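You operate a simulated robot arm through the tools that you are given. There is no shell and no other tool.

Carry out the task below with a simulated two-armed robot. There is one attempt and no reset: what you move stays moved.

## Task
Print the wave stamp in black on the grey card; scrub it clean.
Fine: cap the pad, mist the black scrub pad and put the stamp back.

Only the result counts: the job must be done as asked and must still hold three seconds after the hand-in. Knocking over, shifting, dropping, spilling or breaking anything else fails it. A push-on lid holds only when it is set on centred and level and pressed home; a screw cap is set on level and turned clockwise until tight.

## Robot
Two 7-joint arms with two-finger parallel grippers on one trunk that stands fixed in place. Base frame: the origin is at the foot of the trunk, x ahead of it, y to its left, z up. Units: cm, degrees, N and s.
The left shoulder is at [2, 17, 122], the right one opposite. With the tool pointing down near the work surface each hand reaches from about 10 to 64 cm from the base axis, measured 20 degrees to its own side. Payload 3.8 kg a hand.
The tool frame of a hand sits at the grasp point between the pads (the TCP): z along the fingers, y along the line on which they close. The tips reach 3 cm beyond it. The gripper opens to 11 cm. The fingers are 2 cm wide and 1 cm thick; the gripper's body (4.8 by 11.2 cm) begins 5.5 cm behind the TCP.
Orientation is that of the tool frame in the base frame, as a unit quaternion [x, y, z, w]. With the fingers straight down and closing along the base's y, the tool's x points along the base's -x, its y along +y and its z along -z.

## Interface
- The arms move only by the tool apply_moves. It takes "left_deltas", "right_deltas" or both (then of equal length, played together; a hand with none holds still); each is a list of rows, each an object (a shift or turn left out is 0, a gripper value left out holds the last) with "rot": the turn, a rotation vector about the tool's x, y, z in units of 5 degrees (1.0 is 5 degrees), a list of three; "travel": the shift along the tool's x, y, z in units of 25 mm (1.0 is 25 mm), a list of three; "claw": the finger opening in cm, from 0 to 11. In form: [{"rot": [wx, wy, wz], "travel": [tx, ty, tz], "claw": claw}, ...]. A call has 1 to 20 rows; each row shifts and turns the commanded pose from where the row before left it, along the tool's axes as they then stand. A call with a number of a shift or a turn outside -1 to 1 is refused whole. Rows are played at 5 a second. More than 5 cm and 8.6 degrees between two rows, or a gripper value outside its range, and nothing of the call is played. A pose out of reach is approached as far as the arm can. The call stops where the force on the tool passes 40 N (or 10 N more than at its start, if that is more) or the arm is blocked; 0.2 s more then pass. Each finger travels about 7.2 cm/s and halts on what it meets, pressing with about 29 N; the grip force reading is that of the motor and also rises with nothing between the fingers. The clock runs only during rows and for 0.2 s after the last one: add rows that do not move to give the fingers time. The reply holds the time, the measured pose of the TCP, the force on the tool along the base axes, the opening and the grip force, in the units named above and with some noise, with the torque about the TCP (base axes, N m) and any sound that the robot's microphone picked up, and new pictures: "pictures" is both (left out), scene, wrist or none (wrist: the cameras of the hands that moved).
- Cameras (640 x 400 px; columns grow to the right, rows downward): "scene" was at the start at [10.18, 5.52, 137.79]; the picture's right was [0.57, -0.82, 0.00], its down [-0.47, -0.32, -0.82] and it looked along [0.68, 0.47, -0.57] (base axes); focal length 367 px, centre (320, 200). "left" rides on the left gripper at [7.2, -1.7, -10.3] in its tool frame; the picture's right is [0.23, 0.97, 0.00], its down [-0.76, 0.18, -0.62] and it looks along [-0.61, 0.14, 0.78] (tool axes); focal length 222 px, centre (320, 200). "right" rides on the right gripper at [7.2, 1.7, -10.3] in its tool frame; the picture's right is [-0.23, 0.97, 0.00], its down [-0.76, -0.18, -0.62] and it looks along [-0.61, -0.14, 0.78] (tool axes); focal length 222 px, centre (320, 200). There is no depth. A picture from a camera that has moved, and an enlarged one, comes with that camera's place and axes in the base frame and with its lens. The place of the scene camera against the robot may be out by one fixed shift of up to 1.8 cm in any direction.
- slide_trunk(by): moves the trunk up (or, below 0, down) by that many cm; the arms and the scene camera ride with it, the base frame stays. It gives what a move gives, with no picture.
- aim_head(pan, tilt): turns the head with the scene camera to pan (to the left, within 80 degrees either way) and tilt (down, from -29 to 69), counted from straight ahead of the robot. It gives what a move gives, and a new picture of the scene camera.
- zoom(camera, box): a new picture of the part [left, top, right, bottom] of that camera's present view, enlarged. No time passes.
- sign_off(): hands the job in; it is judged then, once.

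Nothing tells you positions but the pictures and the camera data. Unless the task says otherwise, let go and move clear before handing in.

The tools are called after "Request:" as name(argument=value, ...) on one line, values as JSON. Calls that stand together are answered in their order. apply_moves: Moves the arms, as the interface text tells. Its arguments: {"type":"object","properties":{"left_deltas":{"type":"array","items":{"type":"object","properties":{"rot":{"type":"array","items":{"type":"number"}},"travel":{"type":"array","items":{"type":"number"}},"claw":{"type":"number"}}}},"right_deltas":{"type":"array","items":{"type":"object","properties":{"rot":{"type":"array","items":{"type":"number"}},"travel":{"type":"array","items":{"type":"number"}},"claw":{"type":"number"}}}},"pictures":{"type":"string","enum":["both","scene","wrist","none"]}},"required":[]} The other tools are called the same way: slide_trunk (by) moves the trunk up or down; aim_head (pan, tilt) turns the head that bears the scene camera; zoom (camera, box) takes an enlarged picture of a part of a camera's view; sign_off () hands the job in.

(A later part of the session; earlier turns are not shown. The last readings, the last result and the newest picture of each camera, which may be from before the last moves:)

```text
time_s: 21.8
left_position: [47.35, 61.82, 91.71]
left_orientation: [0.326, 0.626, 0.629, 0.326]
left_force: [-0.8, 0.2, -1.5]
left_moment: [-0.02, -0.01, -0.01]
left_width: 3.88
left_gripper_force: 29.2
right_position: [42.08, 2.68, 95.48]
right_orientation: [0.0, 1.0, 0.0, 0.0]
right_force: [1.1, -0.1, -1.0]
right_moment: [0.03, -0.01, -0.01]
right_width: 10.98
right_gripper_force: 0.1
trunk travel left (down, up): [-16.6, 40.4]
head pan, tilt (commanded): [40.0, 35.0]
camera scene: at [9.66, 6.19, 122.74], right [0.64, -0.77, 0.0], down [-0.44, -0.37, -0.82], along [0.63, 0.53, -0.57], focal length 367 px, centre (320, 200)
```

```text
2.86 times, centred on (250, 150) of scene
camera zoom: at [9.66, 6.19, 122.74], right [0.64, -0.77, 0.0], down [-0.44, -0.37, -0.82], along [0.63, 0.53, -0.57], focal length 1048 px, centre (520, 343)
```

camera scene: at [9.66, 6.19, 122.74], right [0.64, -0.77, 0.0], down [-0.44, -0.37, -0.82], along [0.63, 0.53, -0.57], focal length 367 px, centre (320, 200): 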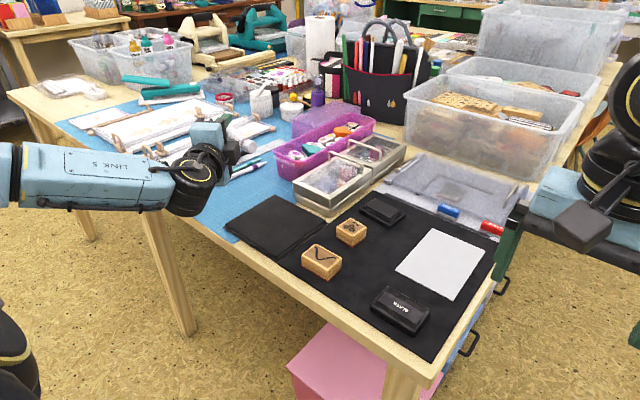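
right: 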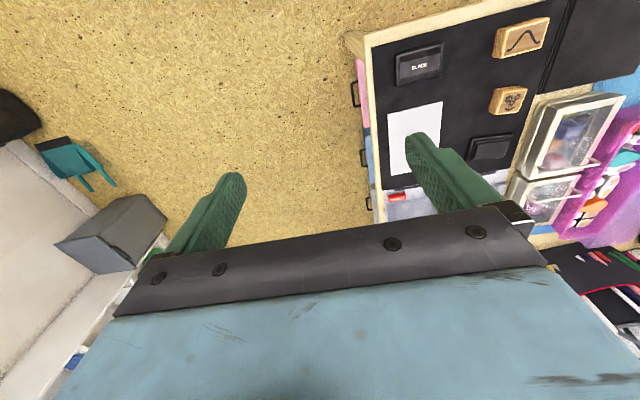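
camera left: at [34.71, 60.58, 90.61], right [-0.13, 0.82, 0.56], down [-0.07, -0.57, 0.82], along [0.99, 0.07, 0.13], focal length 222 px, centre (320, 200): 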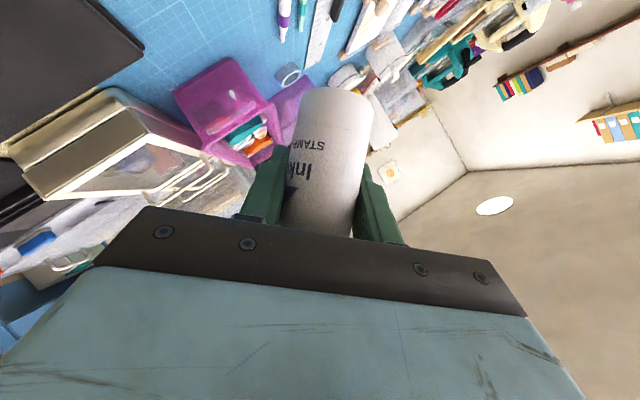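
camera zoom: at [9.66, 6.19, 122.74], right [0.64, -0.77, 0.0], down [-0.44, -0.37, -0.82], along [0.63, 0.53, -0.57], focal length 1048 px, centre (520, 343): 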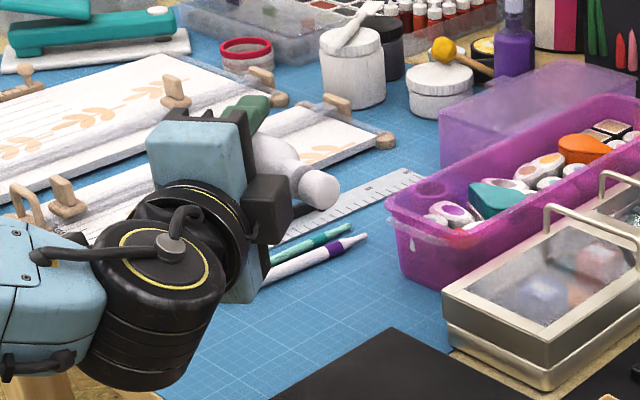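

The bottle now lies horizontal, head toward -y, nozzle down. I shift it over the scrub pad at z ≈ 88 and yaw it 20° so the right hand can push its head comfortably.

Request:
apply_moves(left_deltas=[{"travel": [-0.619, -0.37, -0.336]}, {"travel": [-0.619, -0.37, -0.336]}, {"travel": [-0.619, -0.37, -0.336]}, {"travel": [-0.619, -0.37, -0.336]}, {"rot": [0, -1, 0]}, {"rot": [0, -1, 0]}, {"rot": [0, -1, 0]}, {"rot": [0, -1, 0]}, {"travel": [0, 0, 0]}], pictures="both")

Request:
zoom(camera="scene", box=[180, 100, 360, 250])

```text
time_s: 23.8
left_position: [48.05, 54.59, 88.01]
left_orientation: [0.432, 0.56, 0.561, 0.43]
left_force: [0.4, 0.5, -1.5]
left_moment: [0.03, 0.0, 0.0]
left_width: 3.87
left_gripper_force: 29.2
right_position: [41.97, 2.76, 95.47]
right_orientation: [0.0, 1.0, 0.0, 0.0]
right_force: [-0.3, 0.4, -0.3]
right_moment: [-0.01, -0.03, -0.01]
right_width: 11.0
right_gripper_force: 0.0
trunk travel left (down, up): [-16.6, 40.4]
head pan, tilt (commanded): [40.0, 35.0]
camera scene: at [9.67, 6.19, 122.74], right [0.64, -0.77, 0.0], down [-0.44, -0.37, -0.82], along [0.63, 0.53, -0.57], focal length 367 px, centre (320, 200)
camera left: at [36.21, 59.02, 86.42], right [-0.06, 0.22, 0.97], down [-0.41, -0.9, 0.18], along [0.91, -0.39, 0.14], focal length 222 px, centre (320, 200)
```

scene: 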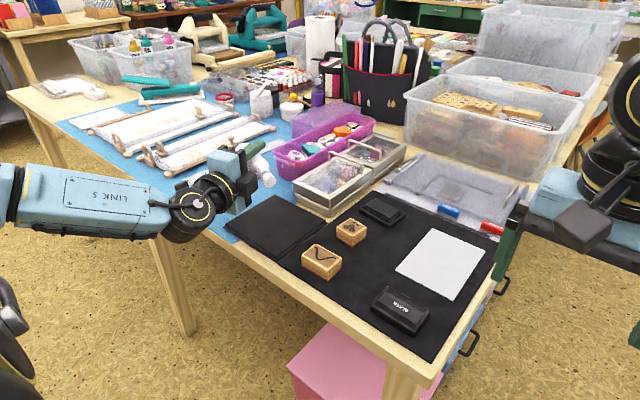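
left: 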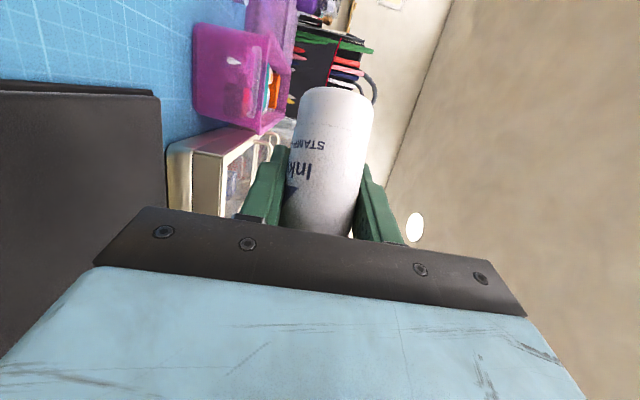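

```text
2.67 times, centred on (270, 175) of scene
camera zoom: at [9.67, 6.19, 122.74], right [0.64, -0.77, 0.0], down [-0.44, -0.37, -0.82], along [0.63, 0.53, -0.57], focal length 979 px, centre (453, 267)
```

zoom: 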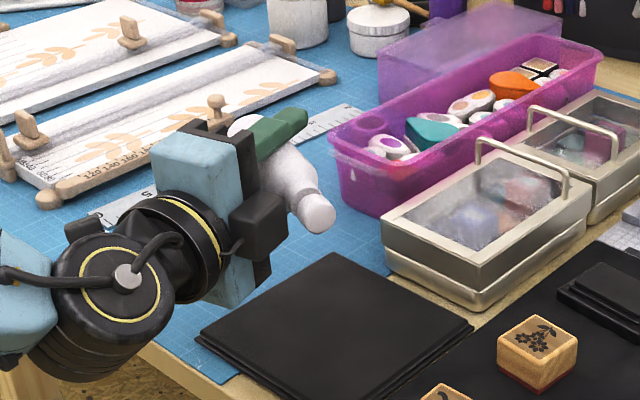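

The bottle hangs over the scrub pad with its head near (45, 46.5, 88). I'll now turn the right hand to point forward-left with the fingers closed, staying well away for now.

Request:
apply_moves(right_deltas=[{"rot": [-1, 0, 0], "claw": 0}, {"rot": [-1, 0, 0]}, {"rot": [-1, 0, 0]}, {"rot": [-1, 0, 0]}, {"rot": [-1, 0, 0]}, {"rot": [-1, 0, 0]}, {"rot": [-1, 0, 0]}, {"rot": [-1, 0, 0]}, {"rot": [-1, 0, 0]}, {"rot": [-1, 0, 0]}, {"rot": [-1, 0, 0]}, {"rot": [-1, 0, 0]}, {"rot": [-1, 0, 0]}, {"rot": [-1, 0, 0]}, {"rot": [-1, 0, 0]}, {"rot": [-1, 0, 0]}, {"rot": [-1, 0, 0]}, {"rot": [-1, 0, 0]}, {"travel": [0, 0, 0]}], pictures="both")

```text
time_s: 27.8
left_position: [48.12, 54.73, 88.03]
left_orientation: [0.43, 0.561, 0.561, 0.43]
left_force: [-1.0, 0.0, -1.4]
left_moment: [0.0, -0.01, 0.02]
left_width: 3.92
left_gripper_force: 29.1
right_position: [41.97, 2.77, 95.61]
right_orientation: [0.0, 0.706, 0.708, 0.0]
right_force: [0.0, 0.2, 0.3]
right_moment: [-0.01, -0.02, 0.01]
right_width: 0.0
right_gripper_force: 28.7
trunk travel left (down, up): [-16.6, 40.4]
head pan, tilt (commanded): [40.0, 35.0]
camera scene: at [9.66, 6.19, 122.74], right [0.64, -0.77, 0.0], down [-0.44, -0.37, -0.82], along [0.63, 0.53, -0.57], focal length 367 px, centre (320, 200)
camera right: at [34.83, -7.65, 97.19], right [0.23, 0.0, 0.97], down [0.76, -0.62, -0.18], along [0.61, 0.78, -0.14], focal length 222 px, centre (320, 200)
```

scene: 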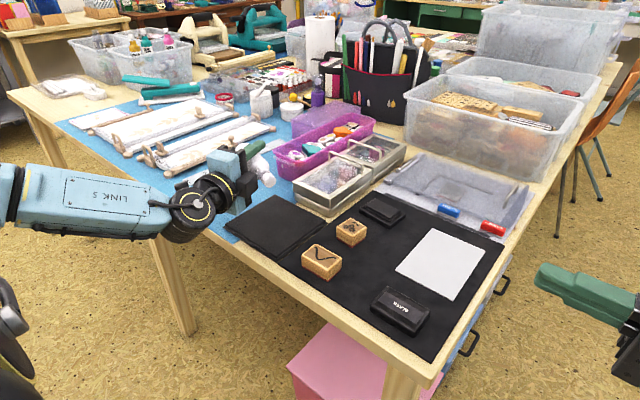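
right: 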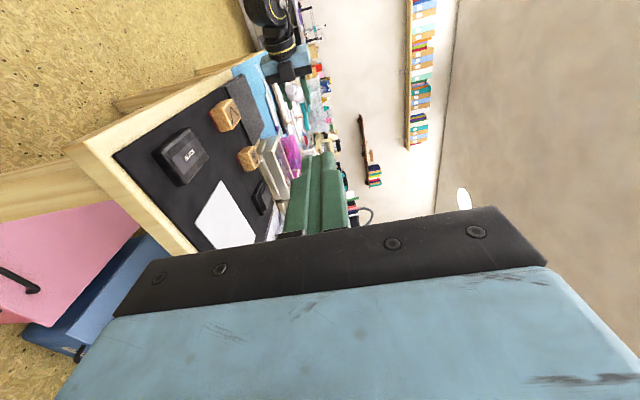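

The right hand is turned and clear. I yaw it 20° and advance to a staging point about 8 cm short of the bottle's head.

Request:
apply_moves(right_deltas=[{"rot": [0, -1, 0]}, {"rot": [0, -1, 0]}, {"rot": [0, -1, 0]}, {"rot": [0, -1, 0]}, {"travel": [0.343, -0.217, 0.879]}, {"travel": [0.343, -0.217, 0.879]}, {"travel": [0.343, -0.217, 0.879]}, {"travel": [0.343, -0.217, 0.879]}, {"travel": [0.343, -0.217, 0.879]}, {"travel": [0.343, -0.217, 0.879]}, {"travel": [0.343, -0.217, 0.879]}, {"travel": [0.343, -0.217, 0.879]}, {"travel": [0.343, -0.217, 0.879]}, {"travel": [0.343, -0.217, 0.879]}, {"travel": [0.343, -0.217, 0.879]}, {"travel": [0.343, -0.217, 0.879]}, {"travel": [0.343, -0.217, 0.879]}, {"travel": [0.343, -0.217, 0.879]}, {"travel": [0, 0, 0]}], pictures="both")

Request:
zoom(camera="scene", box=[180, 100, 380, 250])

Request:
zoom(camera="right", box=[200, 40, 440, 240])

```text
time_s: 32.0
left_position: [48.06, 54.58, 87.97]
left_orientation: [0.431, 0.561, 0.561, 0.43]
left_force: [-0.6, 0.0, -0.8]
left_moment: [0.02, 0.0, -0.04]
left_width: 3.9
left_gripper_force: 29.5
right_position: [45.03, 31.57, 83.69]
right_orientation: [0.141, 0.717, 0.665, 0.151]
right_force: [0.7, -0.2, -0.6]
right_moment: [-0.03, -0.03, -0.01]
right_width: 0.01
right_gripper_force: 29.0
trunk travel left (down, up): [-16.6, 40.4]
head pan, tilt (commanded): [40.0, 35.0]
stopped in row 19 (right hand): the arm was blocked; the commanded pose is now the measured one
camera scene: at [9.67, 6.18, 122.74], right [0.64, -0.77, 0.0], down [-0.44, -0.37, -0.82], along [0.63, 0.53, -0.57], focal length 367 px, centre (320, 200)
camera right: at [34.3, 25.17, 85.83], right [0.21, -0.02, 0.98], down [0.44, -0.89, -0.11], along [0.87, 0.46, -0.18], focal length 222 px, centre (320, 200)
```

scene: 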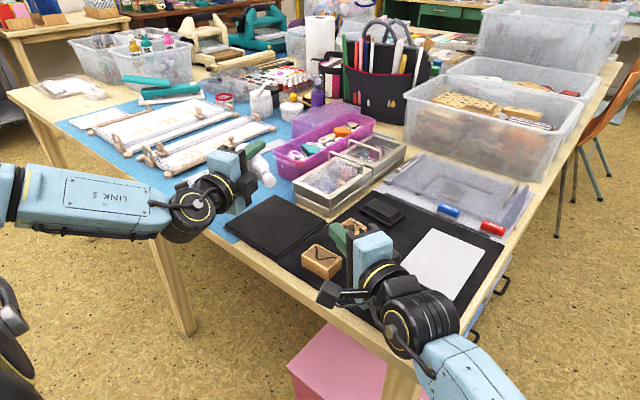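
right: 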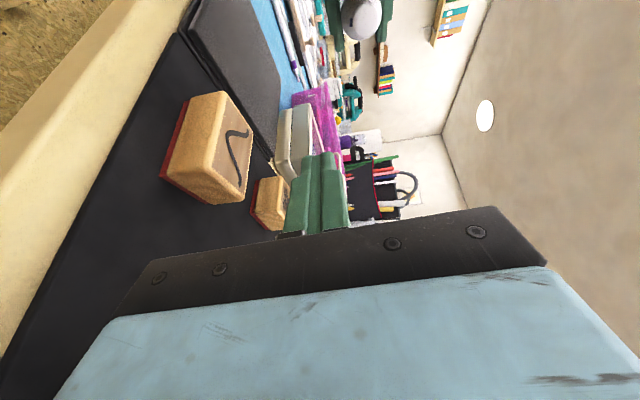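

```text
2.67 times, centred on (280, 175) of scene
camera zoom: at [9.67, 6.18, 122.74], right [0.64, -0.77, 0.0], down [-0.44, -0.37, -0.82], along [0.63, 0.53, -0.57], focal length 979 px, centre (427, 267)
```

zoom: 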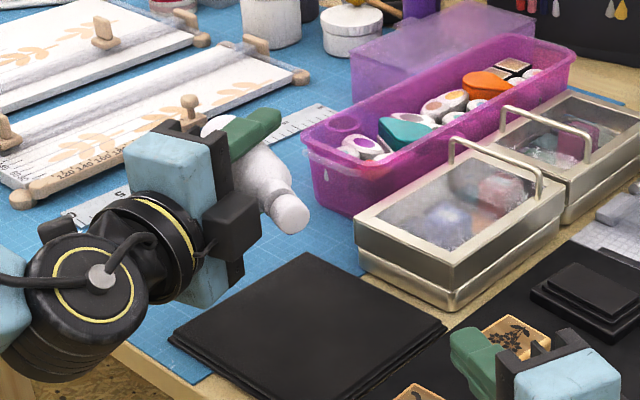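

```text
2.00 times, centred on (320, 140) of right
camera zoom: at [34.3, 25.17, 85.83], right [0.21, -0.02, 0.98], down [0.44, -0.89, -0.11], along [0.87, 0.46, -0.18], focal length 444 px, centre (320, 320)
```

zoom: 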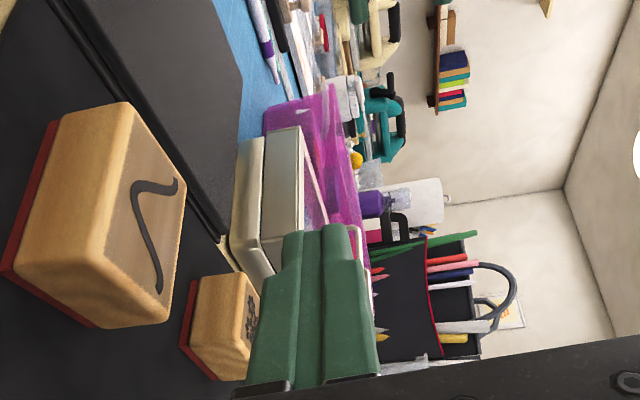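

The right arm got blocked short of the staging point (at (45.0, 31.6, 83.7), a bit low). I'll look at the right arm to see what limited it before moving anything.

Request:
aim_head(pan=5, tilt=50)

```text
time_s: 33.0
left_position: [48.05, 54.73, 88.09]
left_orientation: [0.432, 0.561, 0.561, 0.429]
left_force: [0.5, 0.1, -0.8]
left_moment: [0.01, -0.01, 0.02]
left_width: 3.89
left_gripper_force: 29.1
right_position: [44.93, 31.63, 83.68]
right_orientation: [0.141, 0.717, 0.666, 0.151]
right_force: [0.7, -0.2, -0.5]
right_moment: [0.0, -0.02, 0.04]
right_width: 0.0
right_gripper_force: 29.0
trunk travel left (down, up): [-16.6, 40.4]
head pan, tilt (commanded): [5.0, 50.0]
camera scene: at [10.59, 1.21, 120.57], right [0.09, -1.0, 0.0], down [-0.76, -0.07, -0.64], along [0.64, 0.06, -0.77], focal length 367 px, centre (320, 200)
```

scene: 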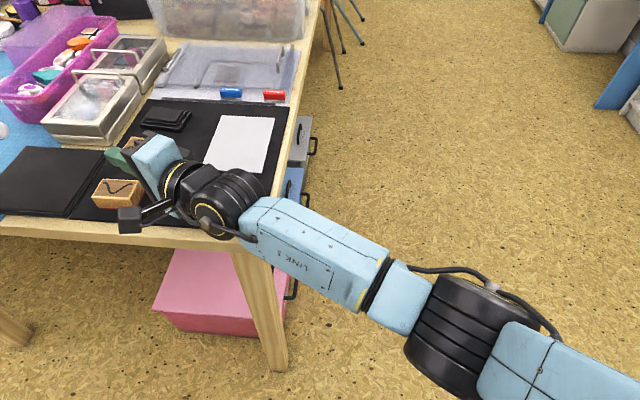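

The right forearm lies nearly in line with the tool, so the wrist was at a singular stretched posture rather than in a collision. I'll pitch the right tool 30° downward while raising it to get a workable wrist bend.

Request:
apply_moves(right_deltas=[{"rot": [0.5, 0, 0], "travel": [0, 0.5, -0.5]}, {"rot": [1, 0, 0], "travel": [0, 0.8, -0.5]}, {"rot": [1, 0, 0], "travel": [0, 0.8, -0.5]}, {"rot": [1, 0, 0], "travel": [0, 0.8, -0.3]}, {"rot": [1, 0, 0], "travel": [0, 0.8, -0.3]}, {"rot": [1, 0, 0], "travel": [0, 0.8, -0.3]}, {"travel": [0, 0, 0]}], pictures="both")

```text
time_s: 34.6
left_position: [47.9, 54.63, 88.15]
left_orientation: [0.431, 0.56, 0.562, 0.43]
left_force: [0.6, 0.5, -1.4]
left_moment: [0.03, -0.05, 0.01]
left_width: 3.9
left_gripper_force: 29.2
right_position: [43.3, 29.24, 95.83]
right_orientation: [0.172, 0.855, 0.477, 0.111]
right_force: [0.1, 0.8, 1.1]
right_moment: [0.0, 0.03, 0.0]
right_width: 0.0
right_gripper_force: 29.0
trunk travel left (down, up): [-16.6, 40.4]
head pan, tilt (commanded): [5.0, 50.0]
camera scene: at [10.59, 1.21, 120.56], right [0.09, -1.0, 0.0], down [-0.76, -0.07, -0.64], along [0.64, 0.06, -0.77], focal length 367 px, centre (320, 200)
camera right: at [33.34, 24.99, 102.43], right [0.39, 0.38, 0.84], down [0.44, -0.88, 0.19], along [0.81, 0.3, -0.51], focal length 222 px, centre (320, 200)
```

scene: 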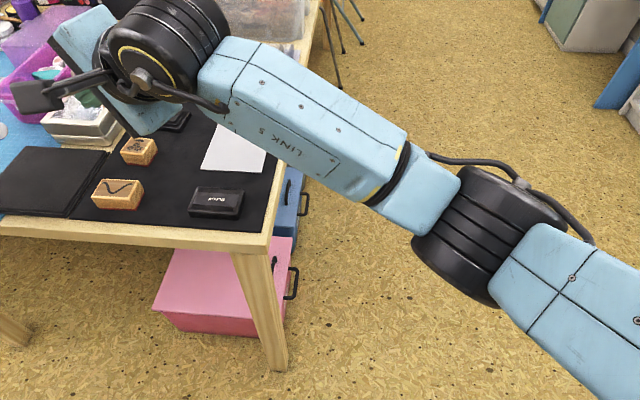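
right: 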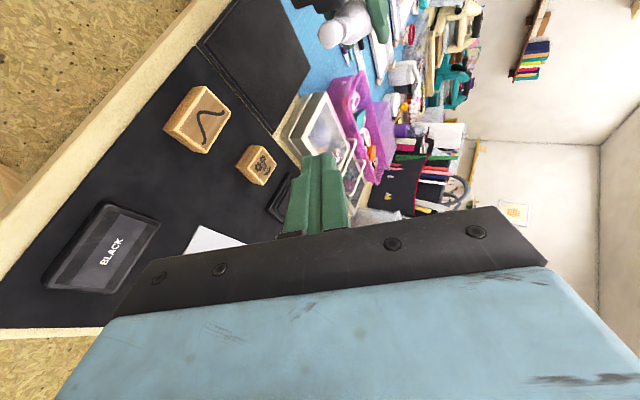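

Much better: the right tool now pitches 31° down and tracks well, and nothing on the mat moved. I'll zoom on the bottle head from the right wrist camera.

Request:
zoom(camera="right", box=[280, 0, 440, 100])

Request:
aim_head(pan=38, tilt=38)

Request:
zoom(camera="scene", box=[160, 60, 400, 220])

```text
4.00 times, centred on (360, 50) of right
camera zoom: at [33.34, 24.99, 102.43], right [0.39, 0.38, 0.84], down [0.44, -0.88, 0.19], along [0.81, 0.3, -0.51], focal length 888 px, centre (160, 800)
```

zoom: 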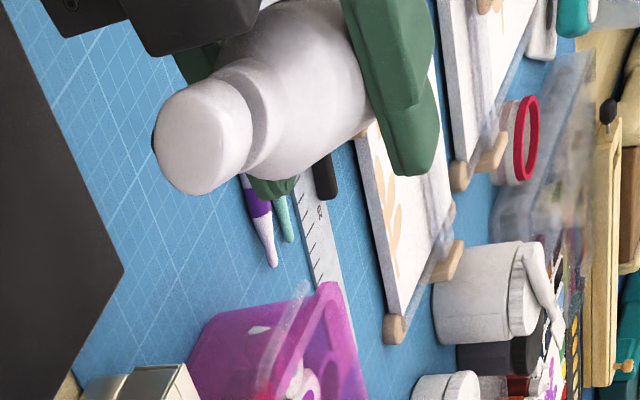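

```text
time_s: 35.6
left_position: [48.05, 54.78, 88.08]
left_orientation: [0.431, 0.56, 0.561, 0.431]
left_force: [-1.0, -0.6, -1.2]
left_moment: [-0.02, 0.0, 0.01]
left_width: 3.89
left_gripper_force: 28.9
right_position: [43.36, 29.27, 95.85]
right_orientation: [0.171, 0.855, 0.477, 0.111]
right_force: [0.5, -0.1, -0.5]
right_moment: [0.01, -0.02, -0.01]
right_width: 0.02
right_gripper_force: 29.0
trunk travel left (down, up): [-16.6, 40.4]
head pan, tilt (commanded): [38.0, 38.0]
camera scene: at [9.72, 5.84, 122.28], right [0.61, -0.79, 0.0], down [-0.49, -0.38, -0.79], along [0.62, 0.48, -0.62], focal length 367 px, centre (320, 200)
```

scene: 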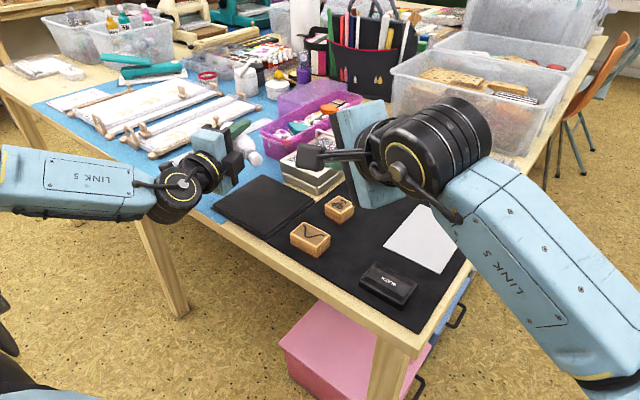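

```text
2.50 times, centred on (280, 140) of scene
camera zoom: at [9.72, 5.84, 122.28], right [0.61, -0.79, 0.0], down [-0.49, -0.38, -0.79], along [0.62, 0.48, -0.62], focal length 917 px, centre (420, 350)
```

zoom: 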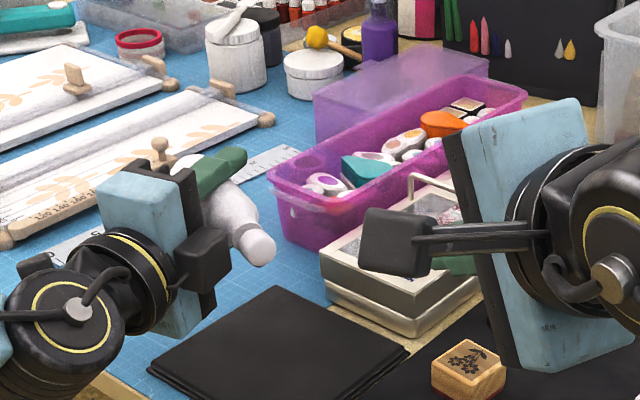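

The bottle's head end is at roughly (44.7, 46.6, 88). I advance the right fingertips to about 3 cm short of it.

Request:
apply_moves(right_deltas=[{"travel": [0.384, -0.039, 0.833]}, {"travel": [0.384, -0.039, 0.833]}, {"travel": [0.384, -0.039, 0.833]}, {"travel": [0.384, -0.039, 0.833]}, {"travel": [0.384, -0.039, 0.833]}, {"travel": [0.384, -0.039, 0.833]}, {"travel": [0, 0, 0]}], pictures="both")

Request:
zoom(camera="right", box=[240, 40, 480, 240])

Request:
zoom(camera="scene", box=[180, 80, 360, 220])

```text
time_s: 37.2
left_position: [48.08, 54.53, 88.03]
left_orientation: [0.431, 0.561, 0.561, 0.43]
left_force: [0.3, -0.1, -1.8]
left_moment: [0.01, 0.03, -0.01]
left_width: 3.9
left_gripper_force: 28.9
right_position: [43.12, 35.4, 91.56]
right_orientation: [0.172, 0.854, 0.477, 0.111]
right_force: [-0.1, 0.2, -0.3]
right_moment: [-0.02, 0.01, 0.0]
right_width: 0.0
right_gripper_force: 29.6
right hand out of reach, approached as far as the arm can: row 4, 5, 6
trunk travel left (down, up): [-16.6, 40.4]
head pan, tilt (commanded): [38.0, 38.0]
camera scene: at [9.72, 5.84, 122.28], right [0.62, -0.79, 0.0], down [-0.49, -0.38, -0.79], along [0.62, 0.49, -0.62], focal length 367 px, centre (320, 200)
camera right: at [33.22, 31.06, 98.1], right [0.39, 0.38, 0.84], down [0.44, -0.88, 0.19], along [0.81, 0.3, -0.51], focal length 222 px, centre (320, 200)
```

scene: 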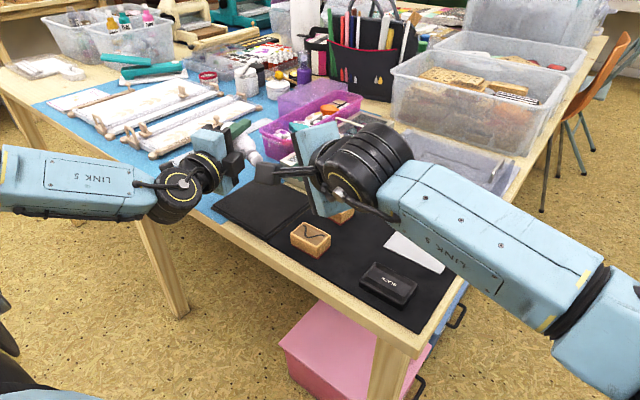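
right: 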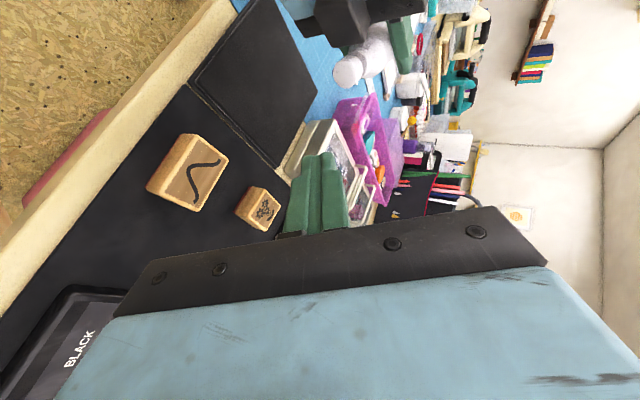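

```text
2.00 times, centred on (360, 140) of right
camera zoom: at [33.22, 31.06, 98.1], right [0.39, 0.38, 0.84], down [0.44, -0.88, 0.19], along [0.81, 0.3, -0.51], focal length 444 px, centre (240, 320)
```

zoom: 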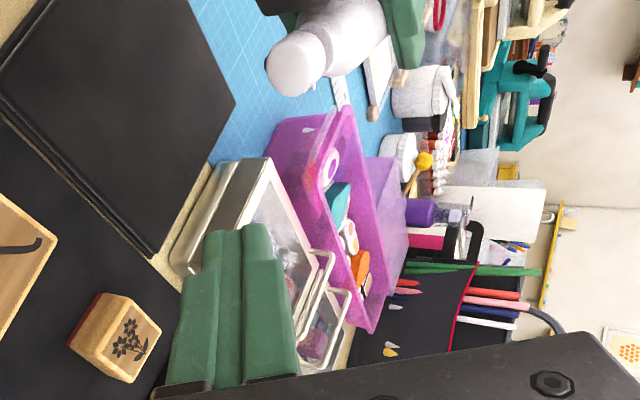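

```text
2.86 times, centred on (270, 150) of scene
camera zoom: at [9.72, 5.84, 122.28], right [0.62, -0.79, 0.0], down [-0.49, -0.38, -0.79], along [0.62, 0.49, -0.62], focal length 1048 px, centre (463, 343)
```

zoom: 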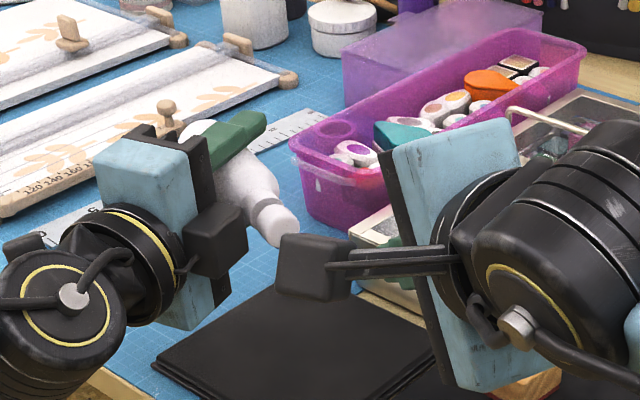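

The right arm stopped at y ≈ 35.4, about 8 cm short of what I need. I'll look at the right arm's posture to understand the limit.

Request:
aim_head(pan=-5, tilt=55)

Request:
aim_head(pan=-30, tilt=55)

```text
time_s: 38.3
left_position: [48.15, 54.62, 88.06]
left_orientation: [0.431, 0.56, 0.562, 0.43]
left_force: [0.1, 0.1, -1.9]
left_moment: [0.02, -0.02, 0.01]
left_width: 3.86
left_gripper_force: 29.2
right_position: [43.1, 35.39, 91.49]
right_orientation: [0.172, 0.855, 0.477, 0.111]
right_force: [0.0, 0.2, 0.5]
right_moment: [-0.02, 0.01, 0.0]
right_width: 0.0
right_gripper_force: 28.8
trunk travel left (down, up): [-16.6, 40.4]
head pan, tilt (commanded): [-5.0, 55.0]
camera scene: at [10.1, -0.09, 119.92], right [-0.09, -1.0, 0.0], down [-0.82, 0.07, -0.57], along [0.57, -0.05, -0.82], focal length 367 px, centre (320, 200)
```

scene: 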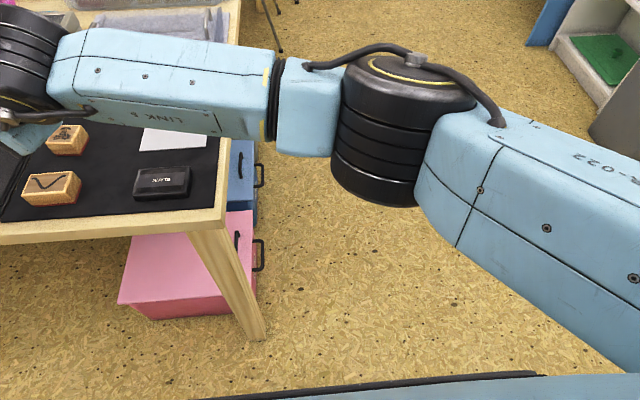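

```text
time_s: 39.2
left_position: [48.05, 54.59, 88.04]
left_orientation: [0.431, 0.561, 0.562, 0.429]
left_force: [0.1, -0.7, -2.1]
left_moment: [-0.01, 0.01, 0.02]
left_width: 3.88
left_gripper_force: 29.0
right_position: [43.02, 35.43, 91.46]
right_orientation: [0.172, 0.855, 0.477, 0.111]
right_force: [-0.8, -0.3, 0.0]
right_moment: [-0.02, 0.02, -0.01]
right_width: 0.0
right_gripper_force: 28.9
trunk travel left (down, up): [-16.6, 40.4]
head pan, tilt (commanded): [-30.0, 55.0]
camera scene: at [9.17, -3.07, 119.91], right [-0.5, -0.87, 0.0], down [-0.71, 0.41, -0.57], along [0.5, -0.29, -0.82], focal length 367 px, centre (320, 200)
```

scene: 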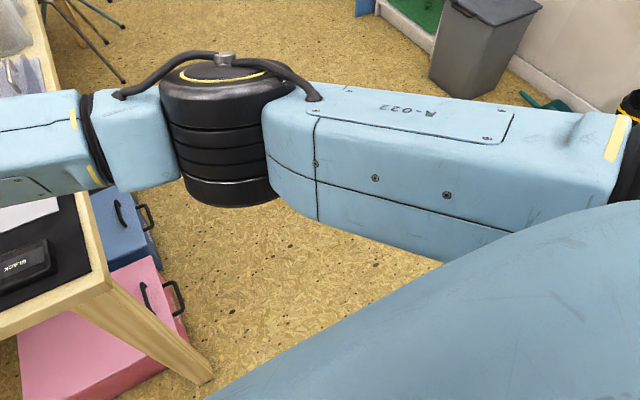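

The right elbow is still well bent, so the limit is probably a wrist or shoulder joint rather than arm length. Since closed fingers can press at any roll, I'll roll the right hand (camera upward) in steps and see whether it reaches further.

Request:
apply_moves(right_deltas=[{"rot": [0, 0, 1]}, {"rot": [0, 0, 1]}, {"rot": [0, 0, 1]}, {"rot": [0, 0, 1]}, {"rot": [0, 0, 1]}, {"rot": [0, 0, 1]}, {"travel": [0, 0, 0]}], pictures="none")

```text
time_s: 40.8
left_position: [48.1, 54.66, 88.03]
left_orientation: [0.431, 0.561, 0.561, 0.43]
left_force: [0.3, -0.2, -0.7]
left_moment: [0.02, -0.03, 0.01]
left_width: 3.85
left_gripper_force: 29.1
right_position: [43.13, 35.53, 91.5]
right_orientation: [0.388, 0.781, 0.49, -0.016]
right_force: [-0.5, 0.1, 0.7]
right_moment: [-0.03, -0.01, 0.0]
right_width: 0.01
right_gripper_force: 28.9
trunk travel left (down, up): [-16.6, 40.4]
head pan, tilt (commanded): [-30.0, 55.0]
```

The roll was accepted without shifting position. Now testing whether it can advance further from here in small steps.

Request:
apply_moves(right_deltas=[{"travel": [0.347, -0.179, 0.732]}, {"travel": [0.347, -0.179, 0.732]}, {"travel": [0, 0, 0]}], pictures="none")

```text
time_s: 41.6
left_position: [48.07, 54.62, 88.17]
left_orientation: [0.432, 0.561, 0.561, 0.429]
left_force: [-0.3, -0.2, -1.2]
left_moment: [0.0, 0.0, 0.0]
left_width: 3.88
left_gripper_force: 29.3
right_position: [43.14, 35.55, 91.45]
right_orientation: [0.387, 0.782, 0.489, -0.016]
right_force: [0.6, 0.1, -0.3]
right_moment: [0.0, -0.02, -0.01]
right_width: 0.03
right_gripper_force: 29.0
right hand out of reach, approached as far as the arm can: row 1, 2
trunk travel left (down, up): [-16.6, 40.4]
head pan, tilt (commanded): [-30.0, 55.0]
```

The model that fits: the right upper arm is at its inward limit, so its wrist can't pass y ≈ 24 and its fingertips can't pass y ≈ 41. I'll flatten the right tool's pitch to ~-16°, steer it to azimuth 75° and see how far the tip gets; the bottle will come to meet it.

Request:
apply_moves(right_deltas=[{"rot": [-0.881, 0.475, 0]}, {"rot": [-0.881, 0.475, 0]}, {"rot": [-0.881, 0.475, 0]}, {"rot": [0.456, 0.847, -0.276]}, {"rot": [0.456, 0.847, -0.276]}, {"travel": [0, 0, 0]}], pictures="none")

```text
time_s: 43.0
left_position: [48.1, 54.7, 87.95]
left_orientation: [0.43, 0.561, 0.561, 0.431]
left_force: [-0.2, -0.2, -0.9]
left_moment: [-0.02, -0.03, 0.02]
left_width: 3.86
left_gripper_force: 29.3
right_position: [43.0, 35.44, 91.4]
right_orientation: [0.291, 0.746, 0.595, -0.072]
right_force: [-1.0, 0.1, 0.4]
right_moment: [0.0, 0.03, 0.02]
right_width: 0.01
right_gripper_force: 29.0
trunk travel left (down, up): [-16.6, 40.4]
head pan, tilt (commanded): [-30.0, 55.0]
```

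The orientation was accepted. Advancing the right tip step by step toward the limit.

Request:
apply_moves(right_deltas=[{"travel": [0.44, 0.13, 0.39]}, {"travel": [0.44, 0.13, 0.39]}, {"travel": [0.44, 0.13, 0.39]}, {"travel": [0, 0, 0]}], pictures="none")

```text
time_s: 44.0
left_position: [48.13, 54.67, 88.04]
left_orientation: [0.43, 0.56, 0.562, 0.43]
left_force: [0.0, -0.6, -1.1]
left_moment: [-0.01, 0.0, 0.01]
left_width: 3.89
left_gripper_force: 29.1
right_position: [42.06, 38.05, 92.44]
right_orientation: [0.292, 0.745, 0.595, -0.071]
right_force: [0.0, -0.6, -0.7]
right_moment: [0.05, -0.01, 0.0]
right_width: 0.0
right_gripper_force: 29.8
right hand out of reach, approached as far as the arm can: row 3
trunk travel left (down, up): [-16.6, 40.4]
head pan, tilt (commanded): [-30.0, 55.0]
```

The right tip can sit at about (42.8, 40.8, 91.6). I'll raise the left hand 5 cm, lower the trunk 5 cm, then tilt the bottle 25° further so the nozzle points down and toward +y onto the pad while its head meets the right fingertips.

Request:
apply_moves(left_deltas=[{"travel": [0, 1, 0]}, {"travel": [0, 1, 0]}, {"travel": [0, 0, 0]}], pictures="none")

Request:
slide_trunk(by=-5)

Request:
apply_moves(left_deltas=[{"rot": [-0.574, 0, 0.819]}, {"rot": [-0.574, 0, 0.819]}, {"rot": [-0.574, 0, 0.819]}, {"rot": [-0.574, 0, 0.819]}, {"rot": [-0.574, 0, 0.819]}, {"travel": [0, 0, 0]}], pictures="none")

Request:
aim_head(pan=38, tilt=38)

```text
time_s: 44.8
left_position: [48.04, 54.72, 92.79]
left_orientation: [0.431, 0.56, 0.561, 0.43]
left_force: [-0.4, -0.2, -1.3]
left_moment: [-0.02, -0.02, 0.01]
left_width: 3.9
left_gripper_force: 29.0
right_position: [42.11, 38.18, 92.38]
right_orientation: [0.292, 0.745, 0.595, -0.073]
right_force: [-0.2, -0.2, 0.2]
right_moment: [-0.04, 0.02, 0.0]
right_width: 0.03
right_gripper_force: 29.4
trunk travel left (down, up): [-16.6, 40.4]
head pan, tilt (commanded): [-30.0, 55.0]
```

```text
time_s: 45.7
left_position: [48.04, 54.85, 87.9]
left_orientation: [0.431, 0.561, 0.561, 0.429]
left_force: [-0.7, -0.2, -1.0]
left_moment: [-0.01, -0.01, 0.02]
left_width: 3.88
left_gripper_force: 28.9
right_position: [42.09, 38.04, 87.47]
right_orientation: [0.292, 0.745, 0.595, -0.072]
right_force: [-0.1, -0.1, 0.5]
right_moment: [-0.01, 0.02, 0.01]
right_width: 0.0
right_gripper_force: 29.1
trunk travel left (down, up): [-11.6, 45.4]
head pan, tilt (commanded): [-30.0, 55.0]
```

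```text
time_s: 47.1
left_position: [48.13, 54.86, 87.95]
left_orientation: [0.467, 0.401, 0.694, 0.374]
left_force: [-0.9, 0.3, -2.0]
left_moment: [0.0, 0.0, -0.01]
left_width: 3.88
left_gripper_force: 28.8
right_position: [42.08, 38.05, 87.41]
right_orientation: [0.292, 0.745, 0.595, -0.072]
right_force: [-0.7, 0.3, 0.5]
right_moment: [-0.01, -0.02, -0.02]
right_width: 0.01
right_gripper_force: 29.6
trunk travel left (down, up): [-11.6, 45.4]
head pan, tilt (commanded): [-30.0, 55.0]
```

```text
time_s: 48.5
left_position: [48.0, 54.77, 87.96]
left_orientation: [0.466, 0.402, 0.694, 0.374]
left_force: [-0.1, 0.5, -0.9]
left_moment: [0.0, -0.03, 0.01]
left_width: 3.87
left_gripper_force: 29.0
right_position: [42.1, 38.06, 87.5]
right_orientation: [0.292, 0.746, 0.595, -0.072]
right_force: [0.1, -1.0, 0.8]
right_moment: [-0.01, -0.03, -0.03]
right_width: 0.0
right_gripper_force: 28.8
trunk travel left (down, up): [-11.6, 45.4]
head pan, tilt (commanded): [38.0, 38.0]
camera scene: at [9.72, 5.84, 117.28], right [0.62, -0.79, 0.0], down [-0.49, -0.38, -0.79], along [0.62, 0.48, -0.62], focal length 367 px, centre (320, 200)
```

scene: 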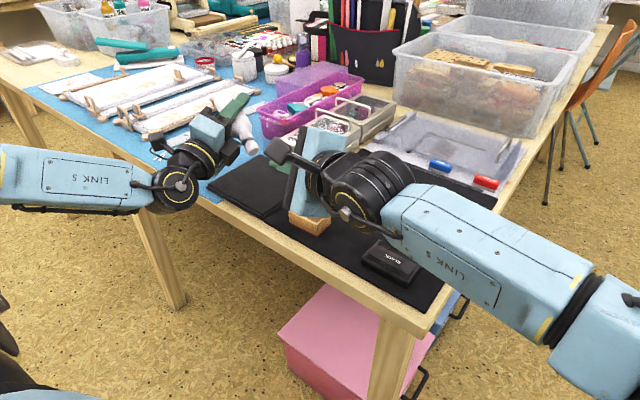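

Both hands are clear so far. Zooming to check clearances around the right gripper and the bottle head.

Request:
zoom(camera="scene", box=[180, 80, 420, 260])

Request:
zoom(camera="right", box=[160, 0, 480, 230])

```text
2.22 times, centred on (300, 170) of scene
camera zoom: at [9.72, 5.84, 117.28], right [0.62, -0.79, 0.0], down [-0.49, -0.38, -0.79], along [0.62, 0.48, -0.62], focal length 816 px, centre (364, 267)
```

zoom: 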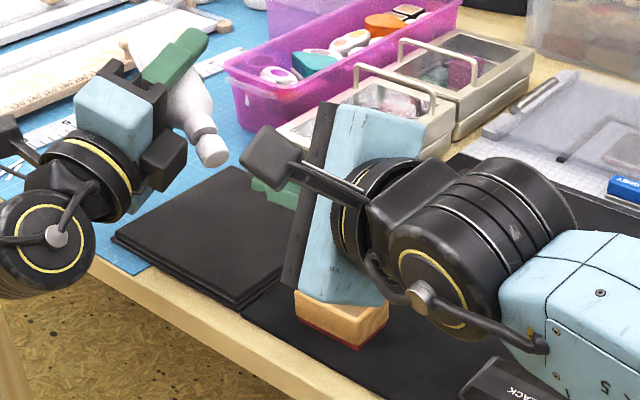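

```text
1.74 times, centred on (320, 115) of right
camera zoom: at [34.64, 31.15, 95.05], right [0.69, 0.04, 0.72], down [0.38, -0.87, -0.32], along [0.61, 0.5, -0.62], focal length 386 px, centre (320, 348)
```

zoom: 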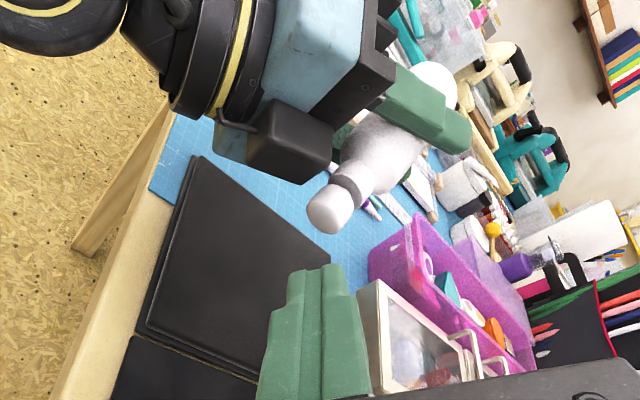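

The path is clear; the bottle's head now goes to just short of the right fingertips.

Request:
apply_moves(left_deltas=[{"travel": [-0.325, 0.673, -0.291]}, {"travel": [-0.325, 0.673, -0.291]}, {"travel": [-0.325, 0.673, -0.291]}, {"travel": [0, 0, 0]}], pictures="scene")

Request:
zoom(camera="scene", box=[200, 100, 360, 220])

Request:
zoom(camera="right", box=[220, 60, 420, 230])

```text
time_s: 49.5
left_position: [46.1, 49.93, 91.05]
left_orientation: [0.467, 0.401, 0.694, 0.374]
left_force: [0.1, -0.7, -1.7]
left_moment: [-0.02, 0.0, -0.02]
left_width: 3.9
left_gripper_force: 28.9
right_position: [42.02, 37.94, 87.44]
right_orientation: [0.292, 0.745, 0.596, -0.072]
right_force: [-0.2, 0.4, -0.3]
right_moment: [-0.02, 0.0, -0.01]
right_width: 0.0
right_gripper_force: 29.1
trunk travel left (down, up): [-11.6, 45.4]
head pan, tilt (commanded): [38.0, 38.0]
camera scene: at [9.72, 5.84, 117.28], right [0.62, -0.79, 0.0], down [-0.49, -0.38, -0.79], along [0.62, 0.49, -0.62], focal length 367 px, centre (320, 200)
```

scene: 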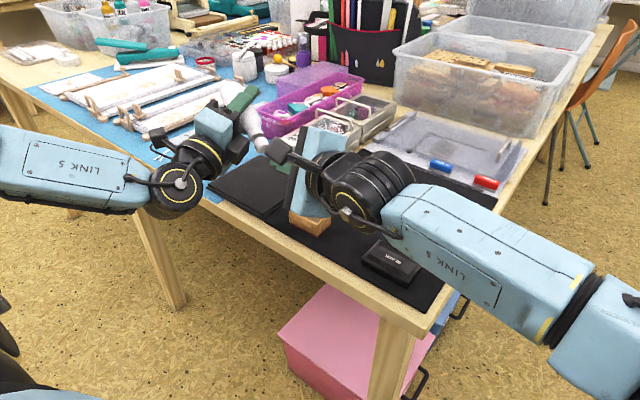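

```text
3.33 times, centred on (280, 160) of scene
camera zoom: at [9.72, 5.84, 117.28], right [0.62, -0.79, 0.0], down [-0.49, -0.38, -0.79], along [0.62, 0.49, -0.62], focal length 1223 px, centre (453, 333)
```

zoom: 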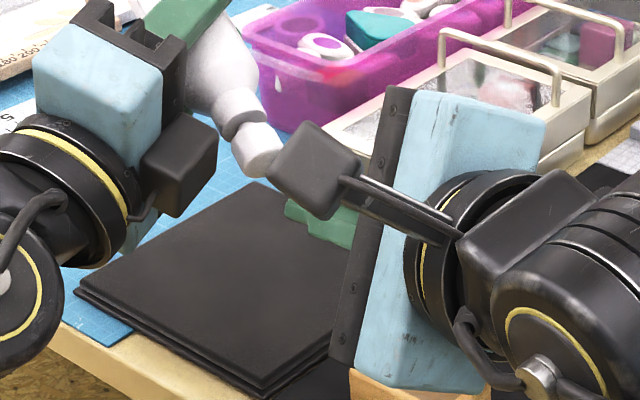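

```text
2.35 times, centred on (320, 145) of right
camera zoom: at [34.64, 31.14, 95.05], right [0.69, 0.04, 0.72], down [0.38, -0.87, -0.32], along [0.61, 0.5, -0.62], focal length 523 px, centre (320, 329)
```

zoom: 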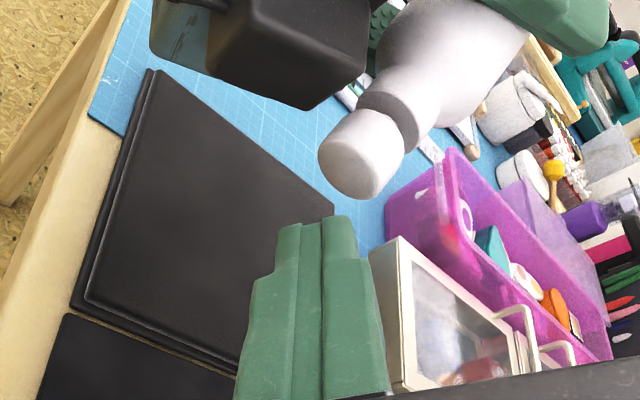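

The head face is at about (43.2, 43.3, 87.5), roughly in line with the right fingertips at (42.8, 40.8, 86.6). I creep the bottle 1.5 cm along its own axis toward them.

Request:
apply_moves(left_deltas=[{"travel": [-0.164, 0, -0.115]}, {"travel": [-0.164, 0, -0.115]}, {"travel": [-0.164, 0, -0.115]}, {"travel": [0, 0, 0]}], pictures="none")

Request:
zoom(camera="right", box=[240, 80, 400, 220])

Request:
zoom(camera="scene", box=[200, 100, 360, 220])

```text
time_s: 50.5
left_position: [45.39, 48.93, 90.46]
left_orientation: [0.466, 0.401, 0.694, 0.375]
left_force: [0.3, 0.2, -0.9]
left_moment: [-0.01, -0.01, 0.0]
left_width: 3.88
left_gripper_force: 28.4
right_position: [42.24, 38.0, 87.49]
right_orientation: [0.291, 0.745, 0.595, -0.072]
right_force: [0.1, 0.2, 0.5]
right_moment: [-0.04, -0.01, 0.04]
right_width: 0.0
right_gripper_force: 28.8
trunk travel left (down, up): [-11.6, 45.4]
head pan, tilt (commanded): [38.0, 38.0]
```

```text
2.86 times, centred on (320, 150) of right
camera zoom: at [34.64, 31.15, 95.05], right [0.69, 0.04, 0.72], down [0.38, -0.87, -0.32], along [0.61, 0.5, -0.62], focal length 635 px, centre (320, 343)
```

zoom: 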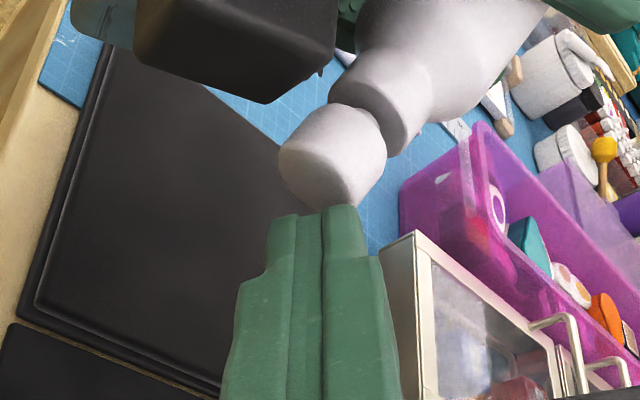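

```text
3.33 times, centred on (280, 160) of scene
camera zoom: at [9.72, 5.84, 117.28], right [0.62, -0.79, 0.0], down [-0.49, -0.38, -0.79], along [0.62, 0.49, -0.62], focal length 1223 px, centre (453, 333)
```

zoom: 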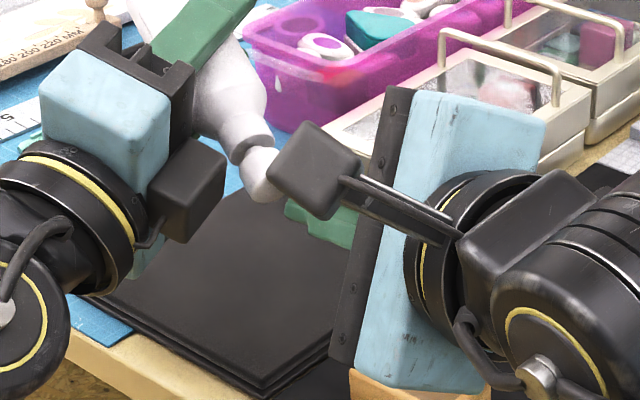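

The head is lined up with the fingertips and the black box has clearance. I advance in 0.2 cm steps to make contact and press the pump.

Request:
apply_moves(left_deltas=[{"travel": [-0.0655, 0, -0.0459]}, {"travel": [-0.0655, 0, -0.0459]}, {"travel": [-0.0655, 0, -0.0459]}, {"travel": [0, 0, 0]}], pictures="none")

```text
time_s: 51.5
left_position: [45.14, 48.27, 90.39]
left_orientation: [0.466, 0.402, 0.694, 0.374]
left_force: [1.1, 3.2, -2.2]
left_moment: [0.03, 0.05, 0.02]
left_width: 3.88
left_gripper_force: 28.8
right_position: [42.19, 38.05, 87.43]
right_orientation: [0.293, 0.745, 0.595, -0.072]
right_force: [-0.9, -1.9, 0.4]
right_moment: [-0.01, 0.02, 0.01]
right_width: 0.02
right_gripper_force: 29.2
trunk travel left (down, up): [-11.6, 45.4]
head pan, tilt (commanded): [38.0, 38.0]
```

Contact has begun (about 3 N along y). Continuing to press in small steps.

Request:
apply_moves(left_deltas=[{"travel": [-0.0655, 0, -0.0459]}, {"travel": [-0.0655, 0, -0.0459]}, {"travel": [0, 0, 0]}], pictures="none")

Request:
zoom(camera="right", box=[240, 80, 400, 220])

```text
time_s: 52.3
left_position: [45.21, 48.08, 90.17]
left_orientation: [0.466, 0.402, 0.694, 0.374]
left_force: [0.8, 4.6, -0.3]
left_moment: [0.06, 0.01, -0.06]
left_width: 3.86
left_gripper_force: 29.3
right_position: [42.06, 38.1, 87.43]
right_orientation: [0.292, 0.745, 0.595, -0.072]
right_force: [-0.9, -3.9, -0.4]
right_moment: [-0.03, -0.03, 0.05]
right_width: 0.02
right_gripper_force: 29.0
trunk travel left (down, up): [-11.6, 45.4]
head pan, tilt (commanded): [38.0, 38.0]
```

```text
2.86 times, centred on (320, 150) of right
camera zoom: at [34.66, 31.14, 95.04], right [0.69, 0.04, 0.72], down [0.38, -0.87, -0.32], along [0.61, 0.5, -0.62], focal length 635 px, centre (320, 343)
```

zoom: 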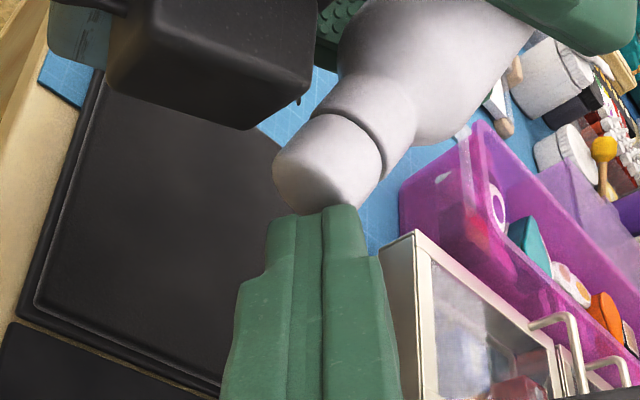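

The pump head is visibly sinking toward the neck with the spring force growing. Pressing further.

Request:
apply_moves(left_deltas=[{"travel": [-0.0655, 0, -0.0459]}, {"travel": [-0.0655, 0, -0.0459]}, {"travel": [0, 0, 0]}], pictures="none")

Request:
zoom(camera="right", box=[240, 80, 400, 220])

Request:
zoom(camera="scene", box=[200, 120, 320, 220])

```text
time_s: 53.1
left_position: [45.07, 47.72, 89.84]
left_orientation: [0.466, 0.401, 0.694, 0.374]
left_force: [4.0, 11.0, -0.1]
left_moment: [0.22, -0.12, -0.01]
left_width: 3.91
left_gripper_force: 28.9
right_position: [42.23, 37.97, 87.4]
right_orientation: [0.292, 0.745, 0.595, -0.072]
right_force: [-4.7, -10.6, 0.0]
right_moment: [0.0, 0.0, 0.1]
right_width: 0.01
right_gripper_force: 28.4
trunk travel left (down, up): [-11.6, 45.4]
head pan, tilt (commanded): [38.0, 38.0]
```

```text
2.86 times, centred on (320, 150) of right
camera zoom: at [34.63, 31.14, 95.04], right [0.69, 0.04, 0.72], down [0.38, -0.87, -0.32], along [0.61, 0.5, -0.62], focal length 635 px, centre (320, 343)
```

zoom: 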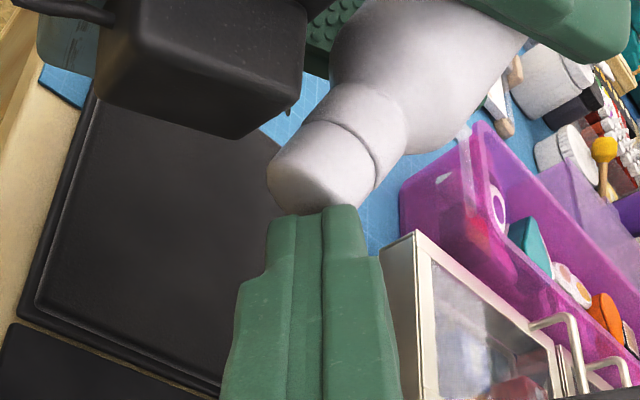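

```text
4.00 times, centred on (260, 170) of scene
camera zoom: at [9.72, 5.84, 117.28], right [0.62, -0.79, 0.0], down [-0.49, -0.38, -0.79], along [0.62, 0.49, -0.62], focal length 1468 px, centre (560, 320)
```

zoom: 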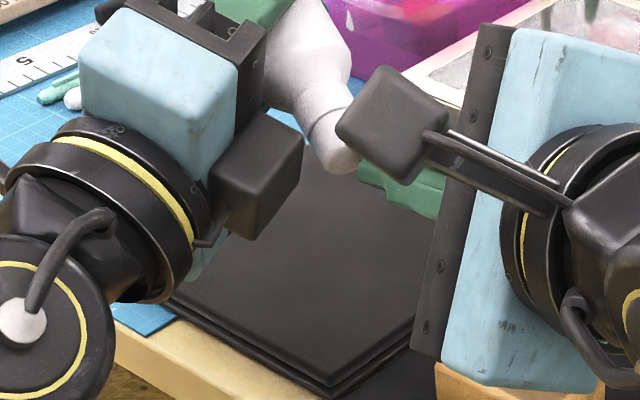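

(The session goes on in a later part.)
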